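You operate a simulated robot arm through the tools that you are given. There is no shell and no other tool. Be economical: measure what you need, move in short steps, check, and stop when the job is done.

Carry out the task below with a simulated robot arm. There is one attempt and no reset: what you move stays moved.

## Task
Put the blue cap from the grey tray on top of the purple box on the long table.

It is judged by the outcome, as a careful person would: the job done as asked, and still so three seconds after it is handed in. It fails if anything else is knocked over, pushed out of place, dropped, spilled or broken. A push-on lid holds only when it is set on centred and level and pressed home; a screw cap is set on level and turned clockwise until tight.

## Robot
A 6-joint arm with a two-finger parallel gripper, fixed in place. Base frame: the origin is at the foot of the arm, x ahead of it, y to its left, z up; the work surface is at about z = 0.78. Readings come in m, degrees, newtons and seconds.
With the tool pointing down near the work surface it reaches from about 0.24 to 0.64 m from the base axis. Its first joint turns from -66.0 to 66.0 degrees. Payload 2.7 kg.
The tool frame sits at the grasp point between the pads (the TCP): z along the fingers, y along the line on which they close. The tips reach 0.023 m beyond it. Largest opening 0.094 m; finger width 0.038, thickness 0.01; the body of the gripper, 0.054 by 0.096 m, starts 0.039 m behind the TCP.
Orientation is that of the tool frame in the base frame, as a unit quaternion [x, y, z, w]. With the fingers straight down and closing along the base's y, the tool's x points along the base's -x, its y along +y and its z along -z.

## Interface
- The arm moves only by the tool nudge_tool. Its argument "rows" is a list of rows, each a list of 7 numbers: the turn, a rotation vector about the tool's x, y, z in units of 45 degrees (1.0 is 45 degrees), then the shift along the tool's x, y, z in units of 250 mm (1.0 is 250 mm), then the opening, from 0 (shut) to 1 (fully open). In form: [[wx, wy, wz, dx, dy, dz, claw], ...]. A call has 1 to 20 rows; each row is the pose to reach, as a shift and turn from the pose commanded when the call began, along the tool's axes at that moment. A call with a number of a shift or a turn outside -1 to 1 is refused whole. Rows are played at 5 a second. More than 0.05 m and 8.6 degrees between two rows, or a gripper value outside its range, and nothing of the call is played. A pose out of reach is approached as far as the arm can. The call stops where the force on the tool passes 40 N (or 10 N more than at its start, if that is more) or the arm is blocked; 0.2 s more then pass. Each finger travels about 0.045 m/s and halts on what it meets, pressing with about 38 N; the grip force reading is that of the motor and also rises with nothing between the fingers. The clock runs only during rows and for 0.2 s after the last one: add rows that repeat a pose to give the fingers time. The reply holds the time, the measured pose of the TCP, the force on the tool along the base axes, the opening and the grip force, in the units named above and with some noise, and new pictures: "views" is both (left out), scene, wrist or none.
- Cameras (640 x 400 px; columns grow to the right, rows downward): "scene" is fixed at [0.0816, -0.4495, 1.3869]; the picture's right is [0.64, -0.77, 0.00], its down [-0.56, -0.47, -0.68] and it looks along [0.53, 0.44, -0.73] (base axes); focal length 334 px, centre (320, 200). "wrist" rides on the gripper at [-0.039, 0, -0.044] in the tool frame; the picture's right is [0.00, -1.00, 0.00], its down [0.97, 0.00, -0.24] and it looks along [0.24, 0.00, 0.97] (tool axes); focal length 218 px, centre (320, 200). There is no depth. A picture from a camera that has moved, and an enlarged one, comes with that camera's place and axes in the base frame and with its lens.
- close_up(camera, box): a new picture of the part [left, top, right, bottom] of that camera's present view, enlarged. No time passes.
- hand_in(): hands the job in; it is judged then, once.

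Work in short steps. Places have to be worked out from the pictures, the camera data and where the tool is seen: move nearer, look again, correct. Check each grasp and each placing, and mend what went wrong. You have 90 turns and 170 pictures in all, those below and enlarged ones among them. Open the gripper and draw the arm clear of the work before you hand the job in, unless the task says otherwise; then end with one line.

The tools are called after "Emit:" as name(argument=value, ...) on one line, values as JSON. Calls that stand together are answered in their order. nudge_tool: Moves the arm, as the interface text tells. Its arguments: {"type":"object","properties":{"rows":{"type":"array"},"views":{"type":"string","enum":["both","scene","wrist","none"]}},"required":["rows"]} The other tools are called the same way: close_up (camera, box) takes an enlarged picture of a part of a camera's view; hand_in () hands the job in.

At the start:

```text
clock: 0.0
tcp_pos: [0.4401, -0.1141, 1.0]
tool_rot: [-0.001, 1.0, -0.001, 0.0]
contact_force: [0.9, -0.1, 0.0]
gripper_width: 0.094
grasp_force: 0.1
```

scene: 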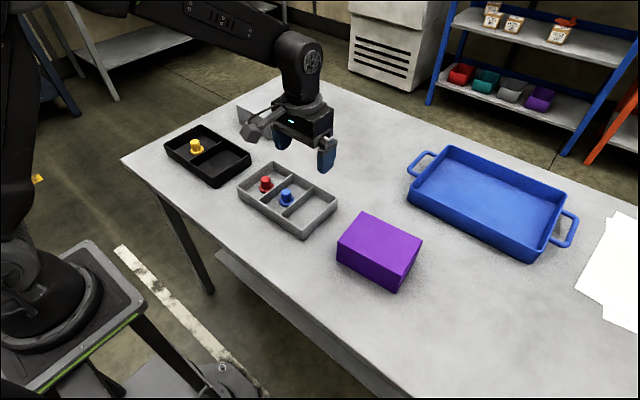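
wrist: 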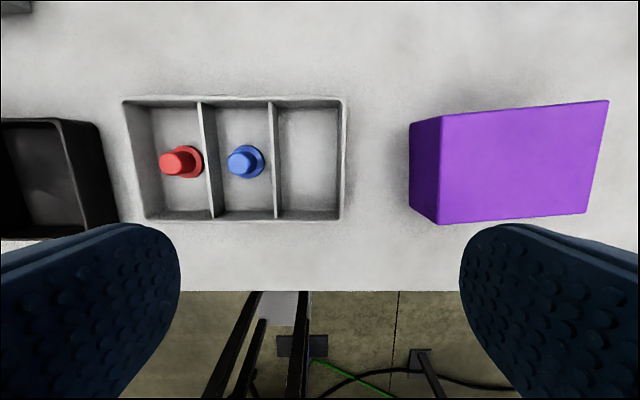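

I'll take enlarged views of the cap and the box to measure both.

Emit:
close_up(camera="scene", box=[230, 150, 440, 300])

Emit:
close_up(camera="wrist", box=[110, 80, 370, 240])

```text
2.67 times, centred on (335, 225) of scene
camera zoom: at [0.0816, -0.4495, 1.3869], right [0.64, -0.77, 0.0], down [-0.56, -0.47, -0.68], along [0.53, 0.44, -0.73], focal length 891 px, centre (280, 133)
```

zoom: 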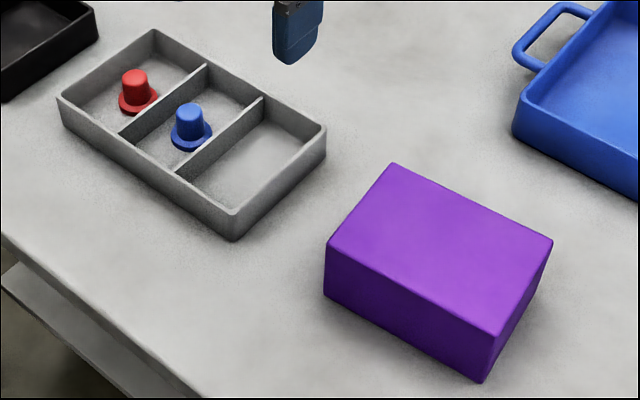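

```text
2.46 times, centred on (240, 160) of wrist
camera zoom: at [0.4779, -0.1147, 1.0452], right [0.0, -1.0, 0.0], down [-0.97, 0.0, 0.24], along [-0.24, 0.0, -0.97], focal length 537 px, centre (517, 298)
```

zoom: 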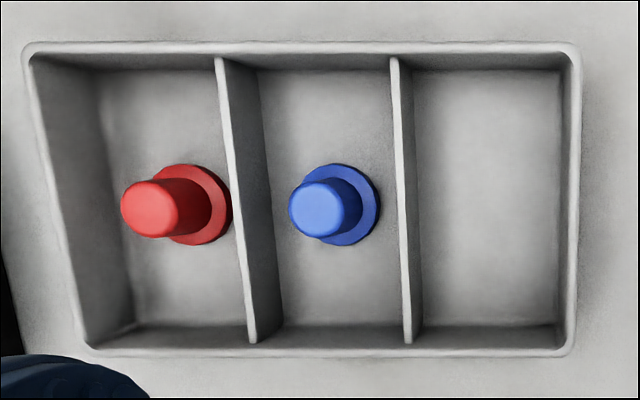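

Cap is at about (0.460, -0.031), with its top near z 0.813, a knob about 26 mm across and a flange about 39 mm. The box top is centred near (0.464, -0.288) at z≈0.847. The compartment is narrow in y, so I'll turn the gripper 90° to close along x, moving over the cap as I turn.

Emit:
nudge_tool(rows=[[0, 0, 0.167, -0.013, 0.055, 0, 0.64], [0, 0, 0.333, -0.027, 0.11, 0, 0.64], [0, 0, 0.5, -0.04, 0.166, 0, 0.64], [0, 0, 0.667, -0.053, 0.221, 0, 0.64], [0, 0, 0.833, -0.067, 0.277, 0, 0.64], [0, 0, 1.0, -0.08, 0.332, 0, 0.64], [0, 0, 1.0, -0.08, 0.332, 0, 0.64]], views="none")

Emit:
nudge_tool(rows=[[0, 0, 0.167, 0, 0, 0.04, 0.64], [0, 0, 0.333, 0, 0, 0.08, 0.64], [0, 0, 0.5, 0, 0, 0.12, 0.64], [0, 0, 0.667, 0, 0, 0.16, 0.64], [0, 0, 0.833, 0, 0, 0.2, 0.64], [0, 0, 1.0, 0, 0, 0.24, 0.64], [0, 0, 1.0, 0, 0, 0.24, 0.64]])

```text
clock: 1.6
tcp_pos: [0.4582, -0.031, 1.0005]
tool_rot: [0.384, 0.923, -0.001, 0.0]
contact_force: [0.1, 0.5, 0.4]
gripper_width: 0.0603
grasp_force: 0.1
```

```text
clock: 3.2
tcp_pos: [0.4583, -0.0308, 0.9415]
tool_rot: [0.708, 0.707, 0.0, 0.0]
contact_force: [0.3, -0.3, 0.8]
gripper_width: 0.0603
grasp_force: 0.1
camera wrist: at [0.4588, -0.0703, 0.985], right [-1.0, 0.0, 0.0], down [0.0, 0.97, 0.24], along [0.0, 0.24, -0.97], focal length 218 px, centre (320, 200)
```

scene: 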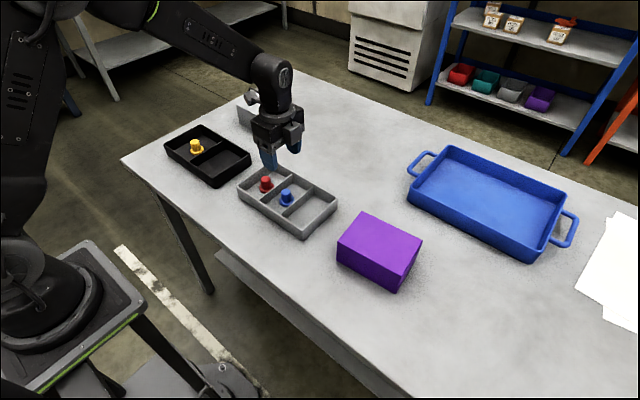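
wrist: 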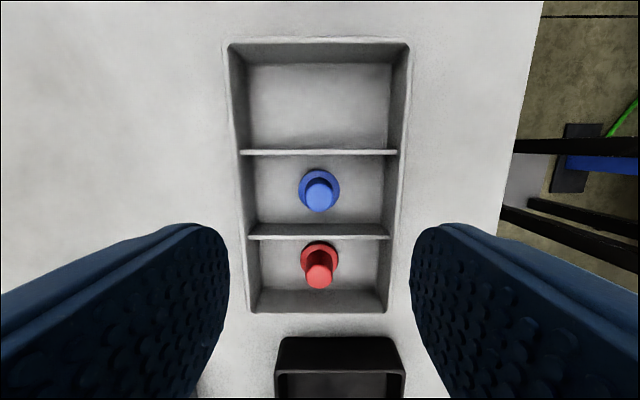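

The cap is in line with the fingers, at x≈0.459 and y≈-0.032. I'll lower to z≈0.817 with the fingers still partly open.

Emit:
nudge_tool(rows=[[0, 0, 0, -0.004, 0, 0.12, 0.64], [0, 0, 0, -0.004, 0, 0.24, 0.64], [0, 0, 0, -0.004, 0, 0.34, 0.64], [0, 0, 0, -0.004, 0, 0.42, 0.64], [0, 0, 0, -0.004, 0, 0.47, 0.64], [0, 0, 0, -0.004, 0, 0.498, 0.64], [0, 0, 0, -0.004, 0, 0.498, 0.64]])

Emit:
close_up(camera="scene", box=[230, 130, 350, 240])

```text
clock: 4.8
tcp_pos: [0.4582, -0.0323, 0.8158]
tool_rot: [0.707, 0.708, 0.0, 0.001]
contact_force: [1.0, 0.1, -0.8]
gripper_width: 0.0604
grasp_force: 0.1
camera wrist: at [0.4588, -0.0715, 0.8606], right [-1.0, 0.0, 0.0], down [0.0, 0.97, 0.24], along [0.0, 0.24, -0.97], focal length 218 px, centre (320, 200)
```

scene: 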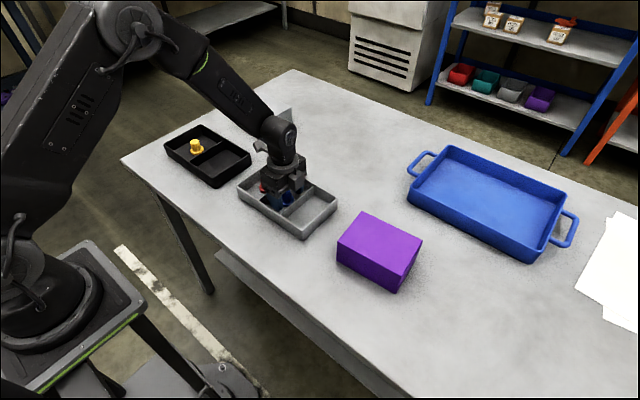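
wrist: 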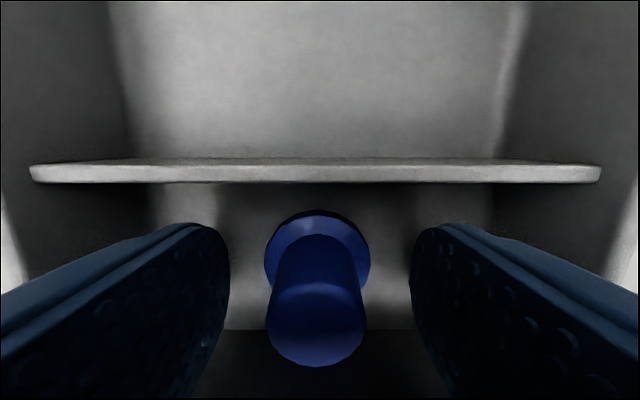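

```text
3.64 times, centred on (290, 185) of scene
camera zoom: at [0.0816, -0.4495, 1.3869], right [0.64, -0.77, 0.0], down [-0.56, -0.47, -0.68], along [0.53, 0.44, -0.73], focal length 1215 px, centre (429, 254)
```

zoom: 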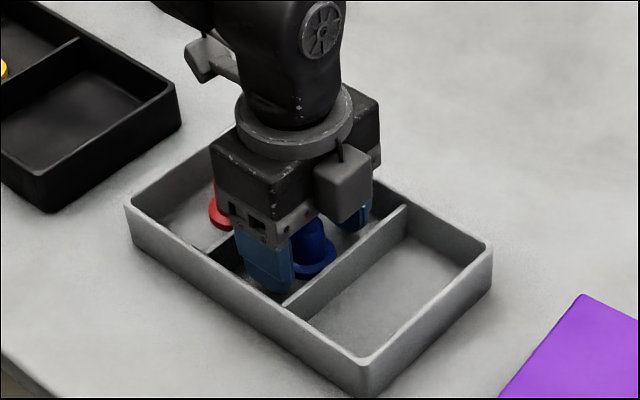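

The fingers straddle the knob and clear the walls. I'll close now.

Emit:
nudge_tool(rows=[[0, 0, 0, 0, 0, 0, 0.4], [0, 0, 0, 0, 0, 0, 0.2], [0, 0, 0, 0, 0, 0, 0.1], [0, 0, 0, 0, 0, 0, 0.1], [0, 0, 0, 0, 0, 0, 0.1], [0, 0, 0, 0, 0, 0, 0.1]], views="wrist")

```text
clock: 6.2
tcp_pos: [0.4588, -0.0322, 0.8164]
tool_rot: [0.706, 0.708, 0.0, 0.0]
contact_force: [0.3, -0.2, 0.7]
gripper_width: 0.0223
grasp_force: 38.2
camera wrist: at [0.4588, -0.0715, 0.8608], right [-1.0, 0.0, 0.0], down [0.0, 0.97, 0.24], along [0.0, 0.24, -0.97], focal length 218 px, centre (320, 200)
```

wrist: 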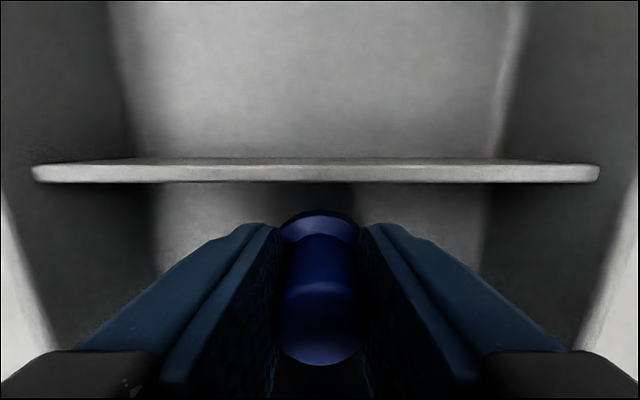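

The knob is held at 22 mm. I'll lift straight up to z≈0.95.

Emit:
nudge_tool(rows=[[0, 0, 0, 0, 0, -0.05, 0.1], [0, 0, 0, 0, 0, -0.15, 0.1], [0, 0, 0, 0, 0, -0.28, 0.1], [0, 0, 0, 0, 0, -0.41, 0.1], [0, 0, 0, 0, 0, -0.535, 0.1], [0, 0, 0, 0, 0, -0.535, 0.1]])

Emit:
close_up(camera="scene", box=[230, 100, 350, 240])

```text
clock: 7.6
tcp_pos: [0.4592, -0.0326, 0.9499]
tool_rot: [0.707, 0.707, 0.001, 0.0]
contact_force: [0.4, 0.7, -0.3]
gripper_width: 0.0225
grasp_force: 37.9
camera wrist: at [0.459, -0.0711, 0.9951], right [-1.0, 0.0, 0.0], down [0.0, 0.97, 0.24], along [0.0, 0.24, -0.97], focal length 218 px, centre (320, 200)
```

scene: 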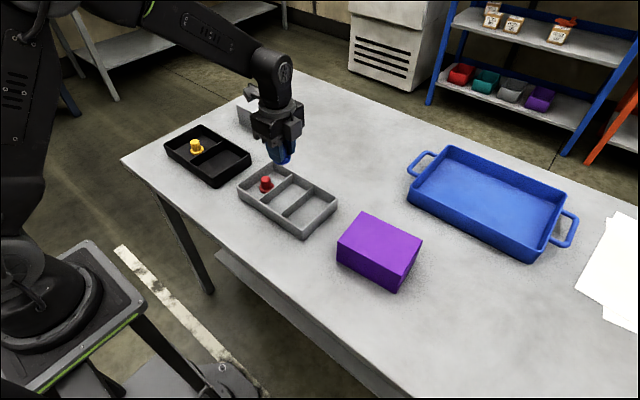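
wrist: 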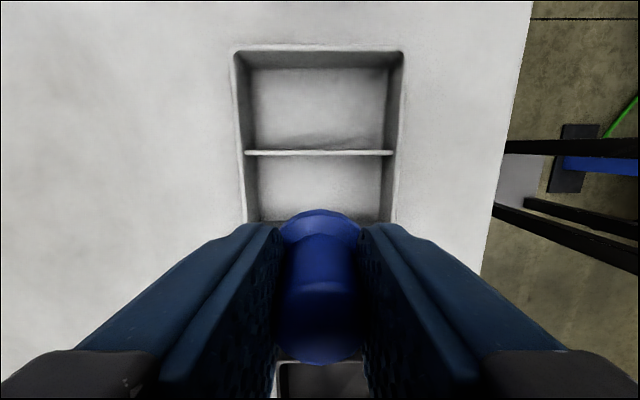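

```text
2.86 times, centred on (290, 170) of scene
camera zoom: at [0.0816, -0.4495, 1.3869], right [0.64, -0.77, 0.0], down [-0.56, -0.47, -0.68], along [0.53, 0.44, -0.73], focal length 955 px, centre (406, 286)
```

zoom: 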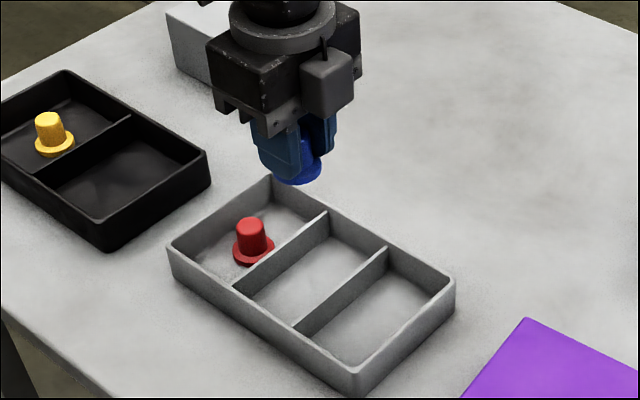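

The cap is held upright and the tray hasn't moved. I'll carry the cap across to above the box at the same height.

Emit:
nudge_tool(rows=[[0, 0, 0, -0.1, 0.003, 0, 0.1], [0, 0, 0, -0.23, 0.006, 0, 0.1], [0, 0, 0, -0.36, 0.009, 0, 0.1], [0, 0, 0, -0.5, 0.012, 0, 0.1], [0, 0, 0, -0.64, 0.015, 0, 0.1], [0, 0, 0, -0.78, 0.018, 0, 0.1], [0, 0, 0, -0.91, 0.02, 0, 0.1], [0, 0, 0, -1.0, 0.02, 0, 0.1], [0, 0, 0, -1.0, 0.02, 0, 0.1]])

Emit:
close_up(camera="scene", box=[310, 150, 450, 300])

```text
clock: 9.6
tcp_pos: [0.4651, -0.2825, 0.951]
tool_rot: [0.707, 0.707, 0.0, 0.0]
contact_force: [0.1, -0.2, 0.0]
gripper_width: 0.0224
grasp_force: 37.9
camera wrist: at [0.4642, -0.3217, 0.995], right [-1.0, 0.0, 0.0], down [0.0, 0.97, 0.24], along [0.0, 0.24, -0.97], focal length 218 px, centre (320, 200)
```

scene: 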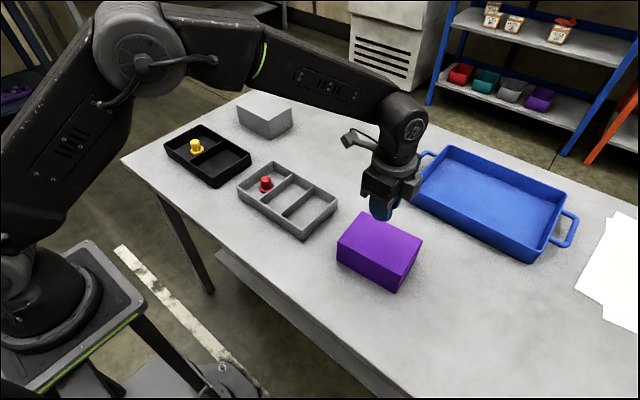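
wrist: 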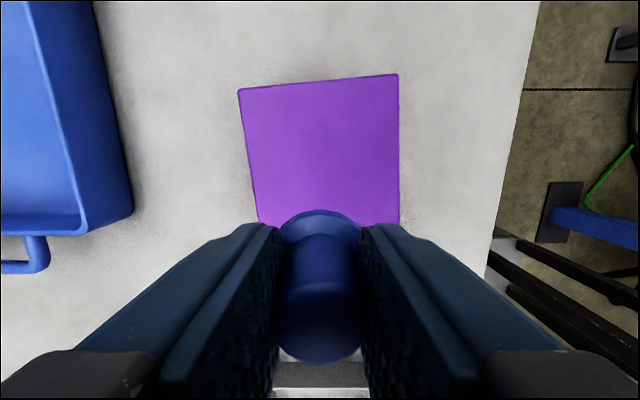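

```text
2.67 times, centred on (380, 225) of scene
camera zoom: at [0.0816, -0.4495, 1.3869], right [0.64, -0.77, 0.0], down [-0.56, -0.47, -0.68], along [0.53, 0.44, -0.73], focal length 891 px, centre (160, 133)
```

zoom: 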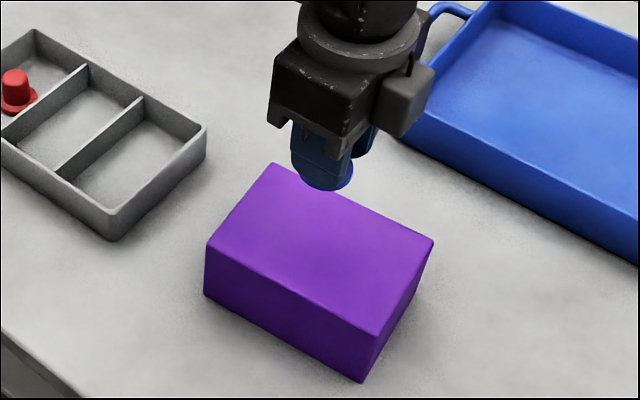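

Both views agree that the box top is centred near (0.464, -0.289) at z≈0.847. I'll shift 7 mm in -y and lower the TCP to about 0.886, a few millimetres above contact.

Emit:
nudge_tool(rows=[[0, 0, 0, -0.028, -0.004, 0.06, 0.1], [0, 0, 0, -0.028, -0.004, 0.15, 0.1], [0, 0, 0, -0.028, -0.004, 0.22, 0.1], [0, 0, 0, -0.028, -0.004, 0.26, 0.1], [0, 0, 0, -0.028, -0.004, 0.26, 0.1]], views="none")

Emit:
close_up(camera="scene", box=[330, 170, 430, 300])

Emit:
close_up(camera="wrist", box=[160, 0, 480, 400])

```text
clock: 10.8
tcp_pos: [0.4634, -0.2883, 0.8842]
tool_rot: [0.707, 0.707, 0.0, 0.0]
contact_force: [0.2, 0.5, -0.8]
gripper_width: 0.0228
grasp_force: 38.0
```

```text
3.08 times, centred on (380, 235) of scene
camera zoom: at [0.0816, -0.4495, 1.3869], right [0.64, -0.77, 0.0], down [-0.56, -0.47, -0.68], along [0.53, 0.44, -0.73], focal length 1028 px, centre (135, 92)
```

zoom: 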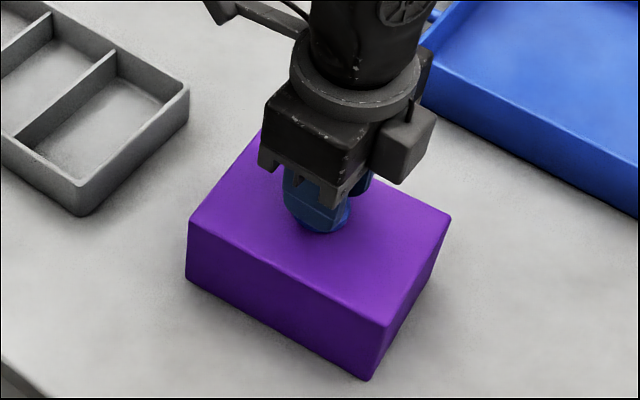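

```text
1.00 times, centred on (320, 200) of wrist
camera zoom: at [0.4628, -0.3289, 0.9292], right [-1.0, 0.0, 0.0], down [0.0, 0.97, 0.24], along [0.0, 0.24, -0.97], focal length 218 px, centre (320, 200)
```

zoom: 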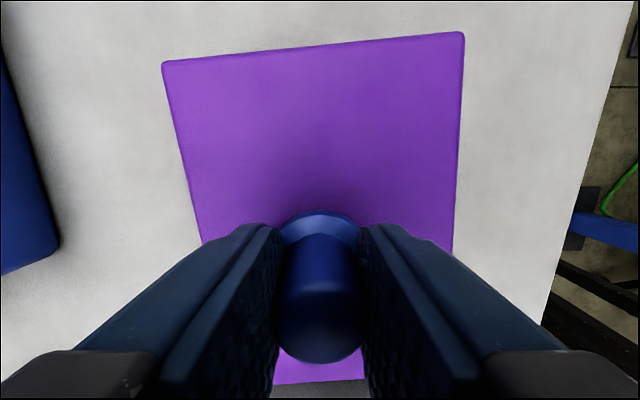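

The cap is centred and nearly touching, with no contact force yet. I'll lower it in 0.75 mm steps and watch the force.

Emit:
nudge_tool(rows=[[0, 0, 0, 0, 0, 0.003, 0.1], [0, 0, 0, 0, 0, 0.006, 0.1], [0, 0, 0, 0, 0, 0.009, 0.1], [0, 0, 0, 0, 0, 0.009, 0.1]], views="none")

```text
clock: 11.8
tcp_pos: [0.4632, -0.2888, 0.8823]
tool_rot: [0.707, 0.707, 0.0, 0.0]
contact_force: [-0.6, -0.2, -0.3]
gripper_width: 0.0223
grasp_force: 37.9
```

There's still no contact, so I'll go down a little more.

Emit:
nudge_tool(rows=[[0, 0, 0, 0, 0, 0.003, 0.1], [0, 0, 0, 0, 0, 0.006, 0.1], [0, 0, 0, 0, 0, 0.006, 0.1]], views="none")

Emit:
close_up(camera="scene", box=[350, 210, 410, 260])

```text
clock: 12.6
tcp_pos: [0.4633, -0.29, 0.8815]
tool_rot: [0.707, 0.707, 0.002, 0.001]
contact_force: [-1.2, 0.6, 3.9]
gripper_width: 0.0224
grasp_force: 37.5
```

```text
8.00 times, centred on (380, 235) of scene
camera zoom: at [0.0816, -0.4495, 1.3869], right [0.64, -0.77, 0.0], down [-0.56, -0.47, -0.68], along [0.53, 0.44, -0.73], focal length 2673 px, centre (-160, -80)
```

zoom: 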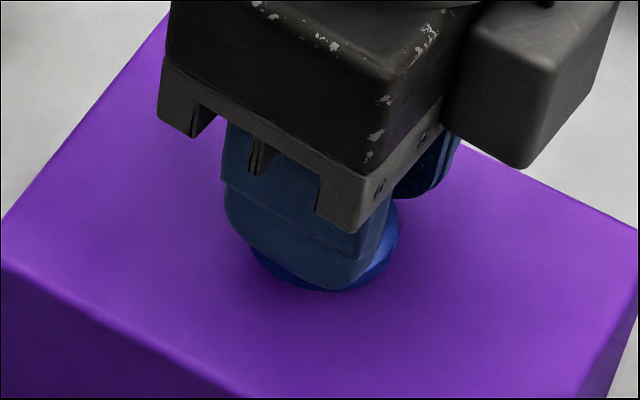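

Force reads about 4 N upward, so the cap is resting on the box. I'll open gently to about 60 mm, then go straight up.

Emit:
nudge_tool(rows=[[0, 0, 0, 0, 0, 0, 0.28], [0, 0, 0, 0, 0, 0, 0.4], [0, 0, 0, 0, 0, 0, 0.55], [0, 0, 0, 0, 0, 0, 0.64], [0, 0, 0, 0, 0, 0, 0.64]], views="wrist")

Emit:
nudge_tool(rows=[[0, 0, 0, 0, 0, -0.05, 0.64], [0, 0, 0, 0, 0, -0.15, 0.64], [0, 0, 0, 0, 0, -0.3, 0.64], [0, 0, 0, 0, 0, -0.45, 0.64], [0, 0, 0, 0, 0, -0.5, 0.64]])

Emit:
close_up(camera="scene", box=[310, 150, 450, 300])

```text
clock: 13.8
tcp_pos: [0.4633, -0.2884, 0.8809]
tool_rot: [0.707, 0.707, 0.0, 0.0]
contact_force: [-0.8, -0.1, 0.2]
gripper_width: 0.0603
grasp_force: 0.0
camera wrist: at [0.4629, -0.3288, 0.9256], right [-1.0, 0.0, 0.0], down [0.0, 0.97, 0.24], along [0.0, 0.24, -0.97], focal length 218 px, centre (320, 200)
```

wrist: 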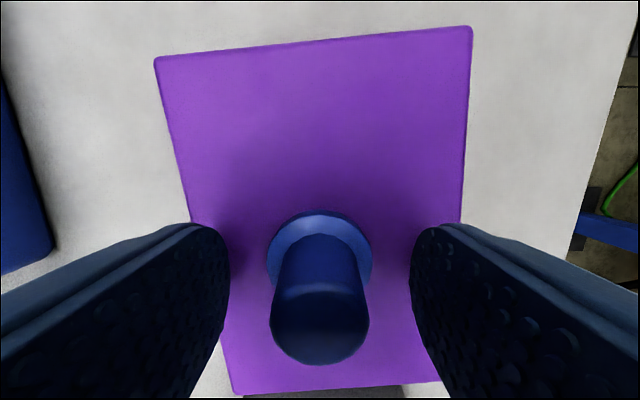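

```text
clock: 15.0
tcp_pos: [0.4626, -0.2894, 1.0055]
tool_rot: [0.707, 0.707, 0.0, -0.001]
contact_force: [-0.1, 0.1, 0.1]
gripper_width: 0.0603
grasp_force: 0.0
camera wrist: at [0.4629, -0.3293, 1.0512], right [-1.0, 0.0, 0.0], down [0.0, 0.97, 0.24], along [0.0, 0.24, -0.97], focal length 218 px, centre (320, 200)
```

scene: 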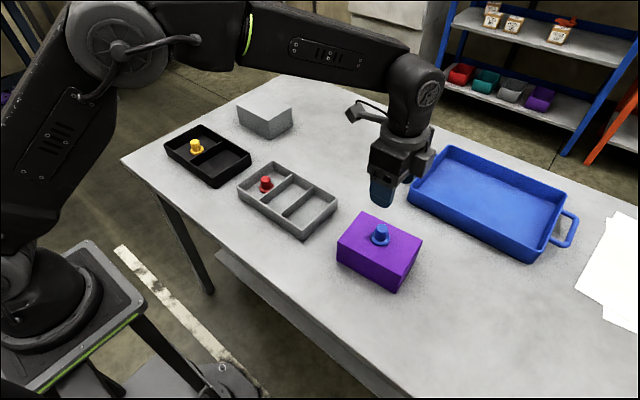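
wrist: 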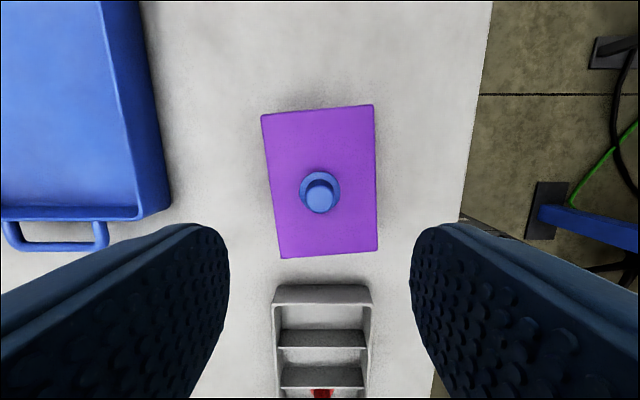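

```text
2.67 times, centred on (380, 225) of scene
camera zoom: at [0.0816, -0.4495, 1.3869], right [0.64, -0.77, 0.0], down [-0.56, -0.47, -0.68], along [0.53, 0.44, -0.73], focal length 891 px, centre (160, 133)
```

zoom: 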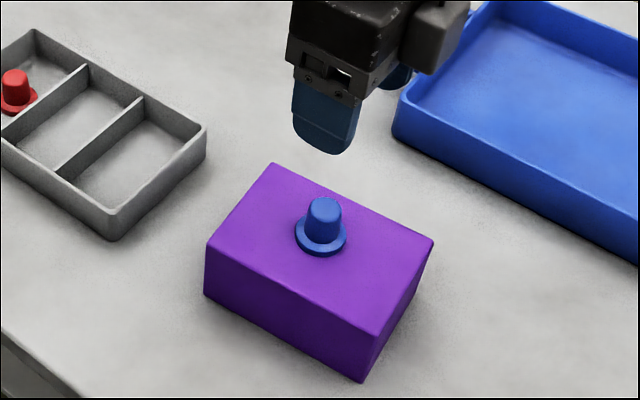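

The cap stands upright in the middle of the box, the gripper is open and clear, and nothing else has moved. I'll hand in.

Emit:
hand_in()

```text
The job is handed in.
```

The blue cap from the grey tray is now standing upright at the centre of the purple box's top, and nothing else was moved.
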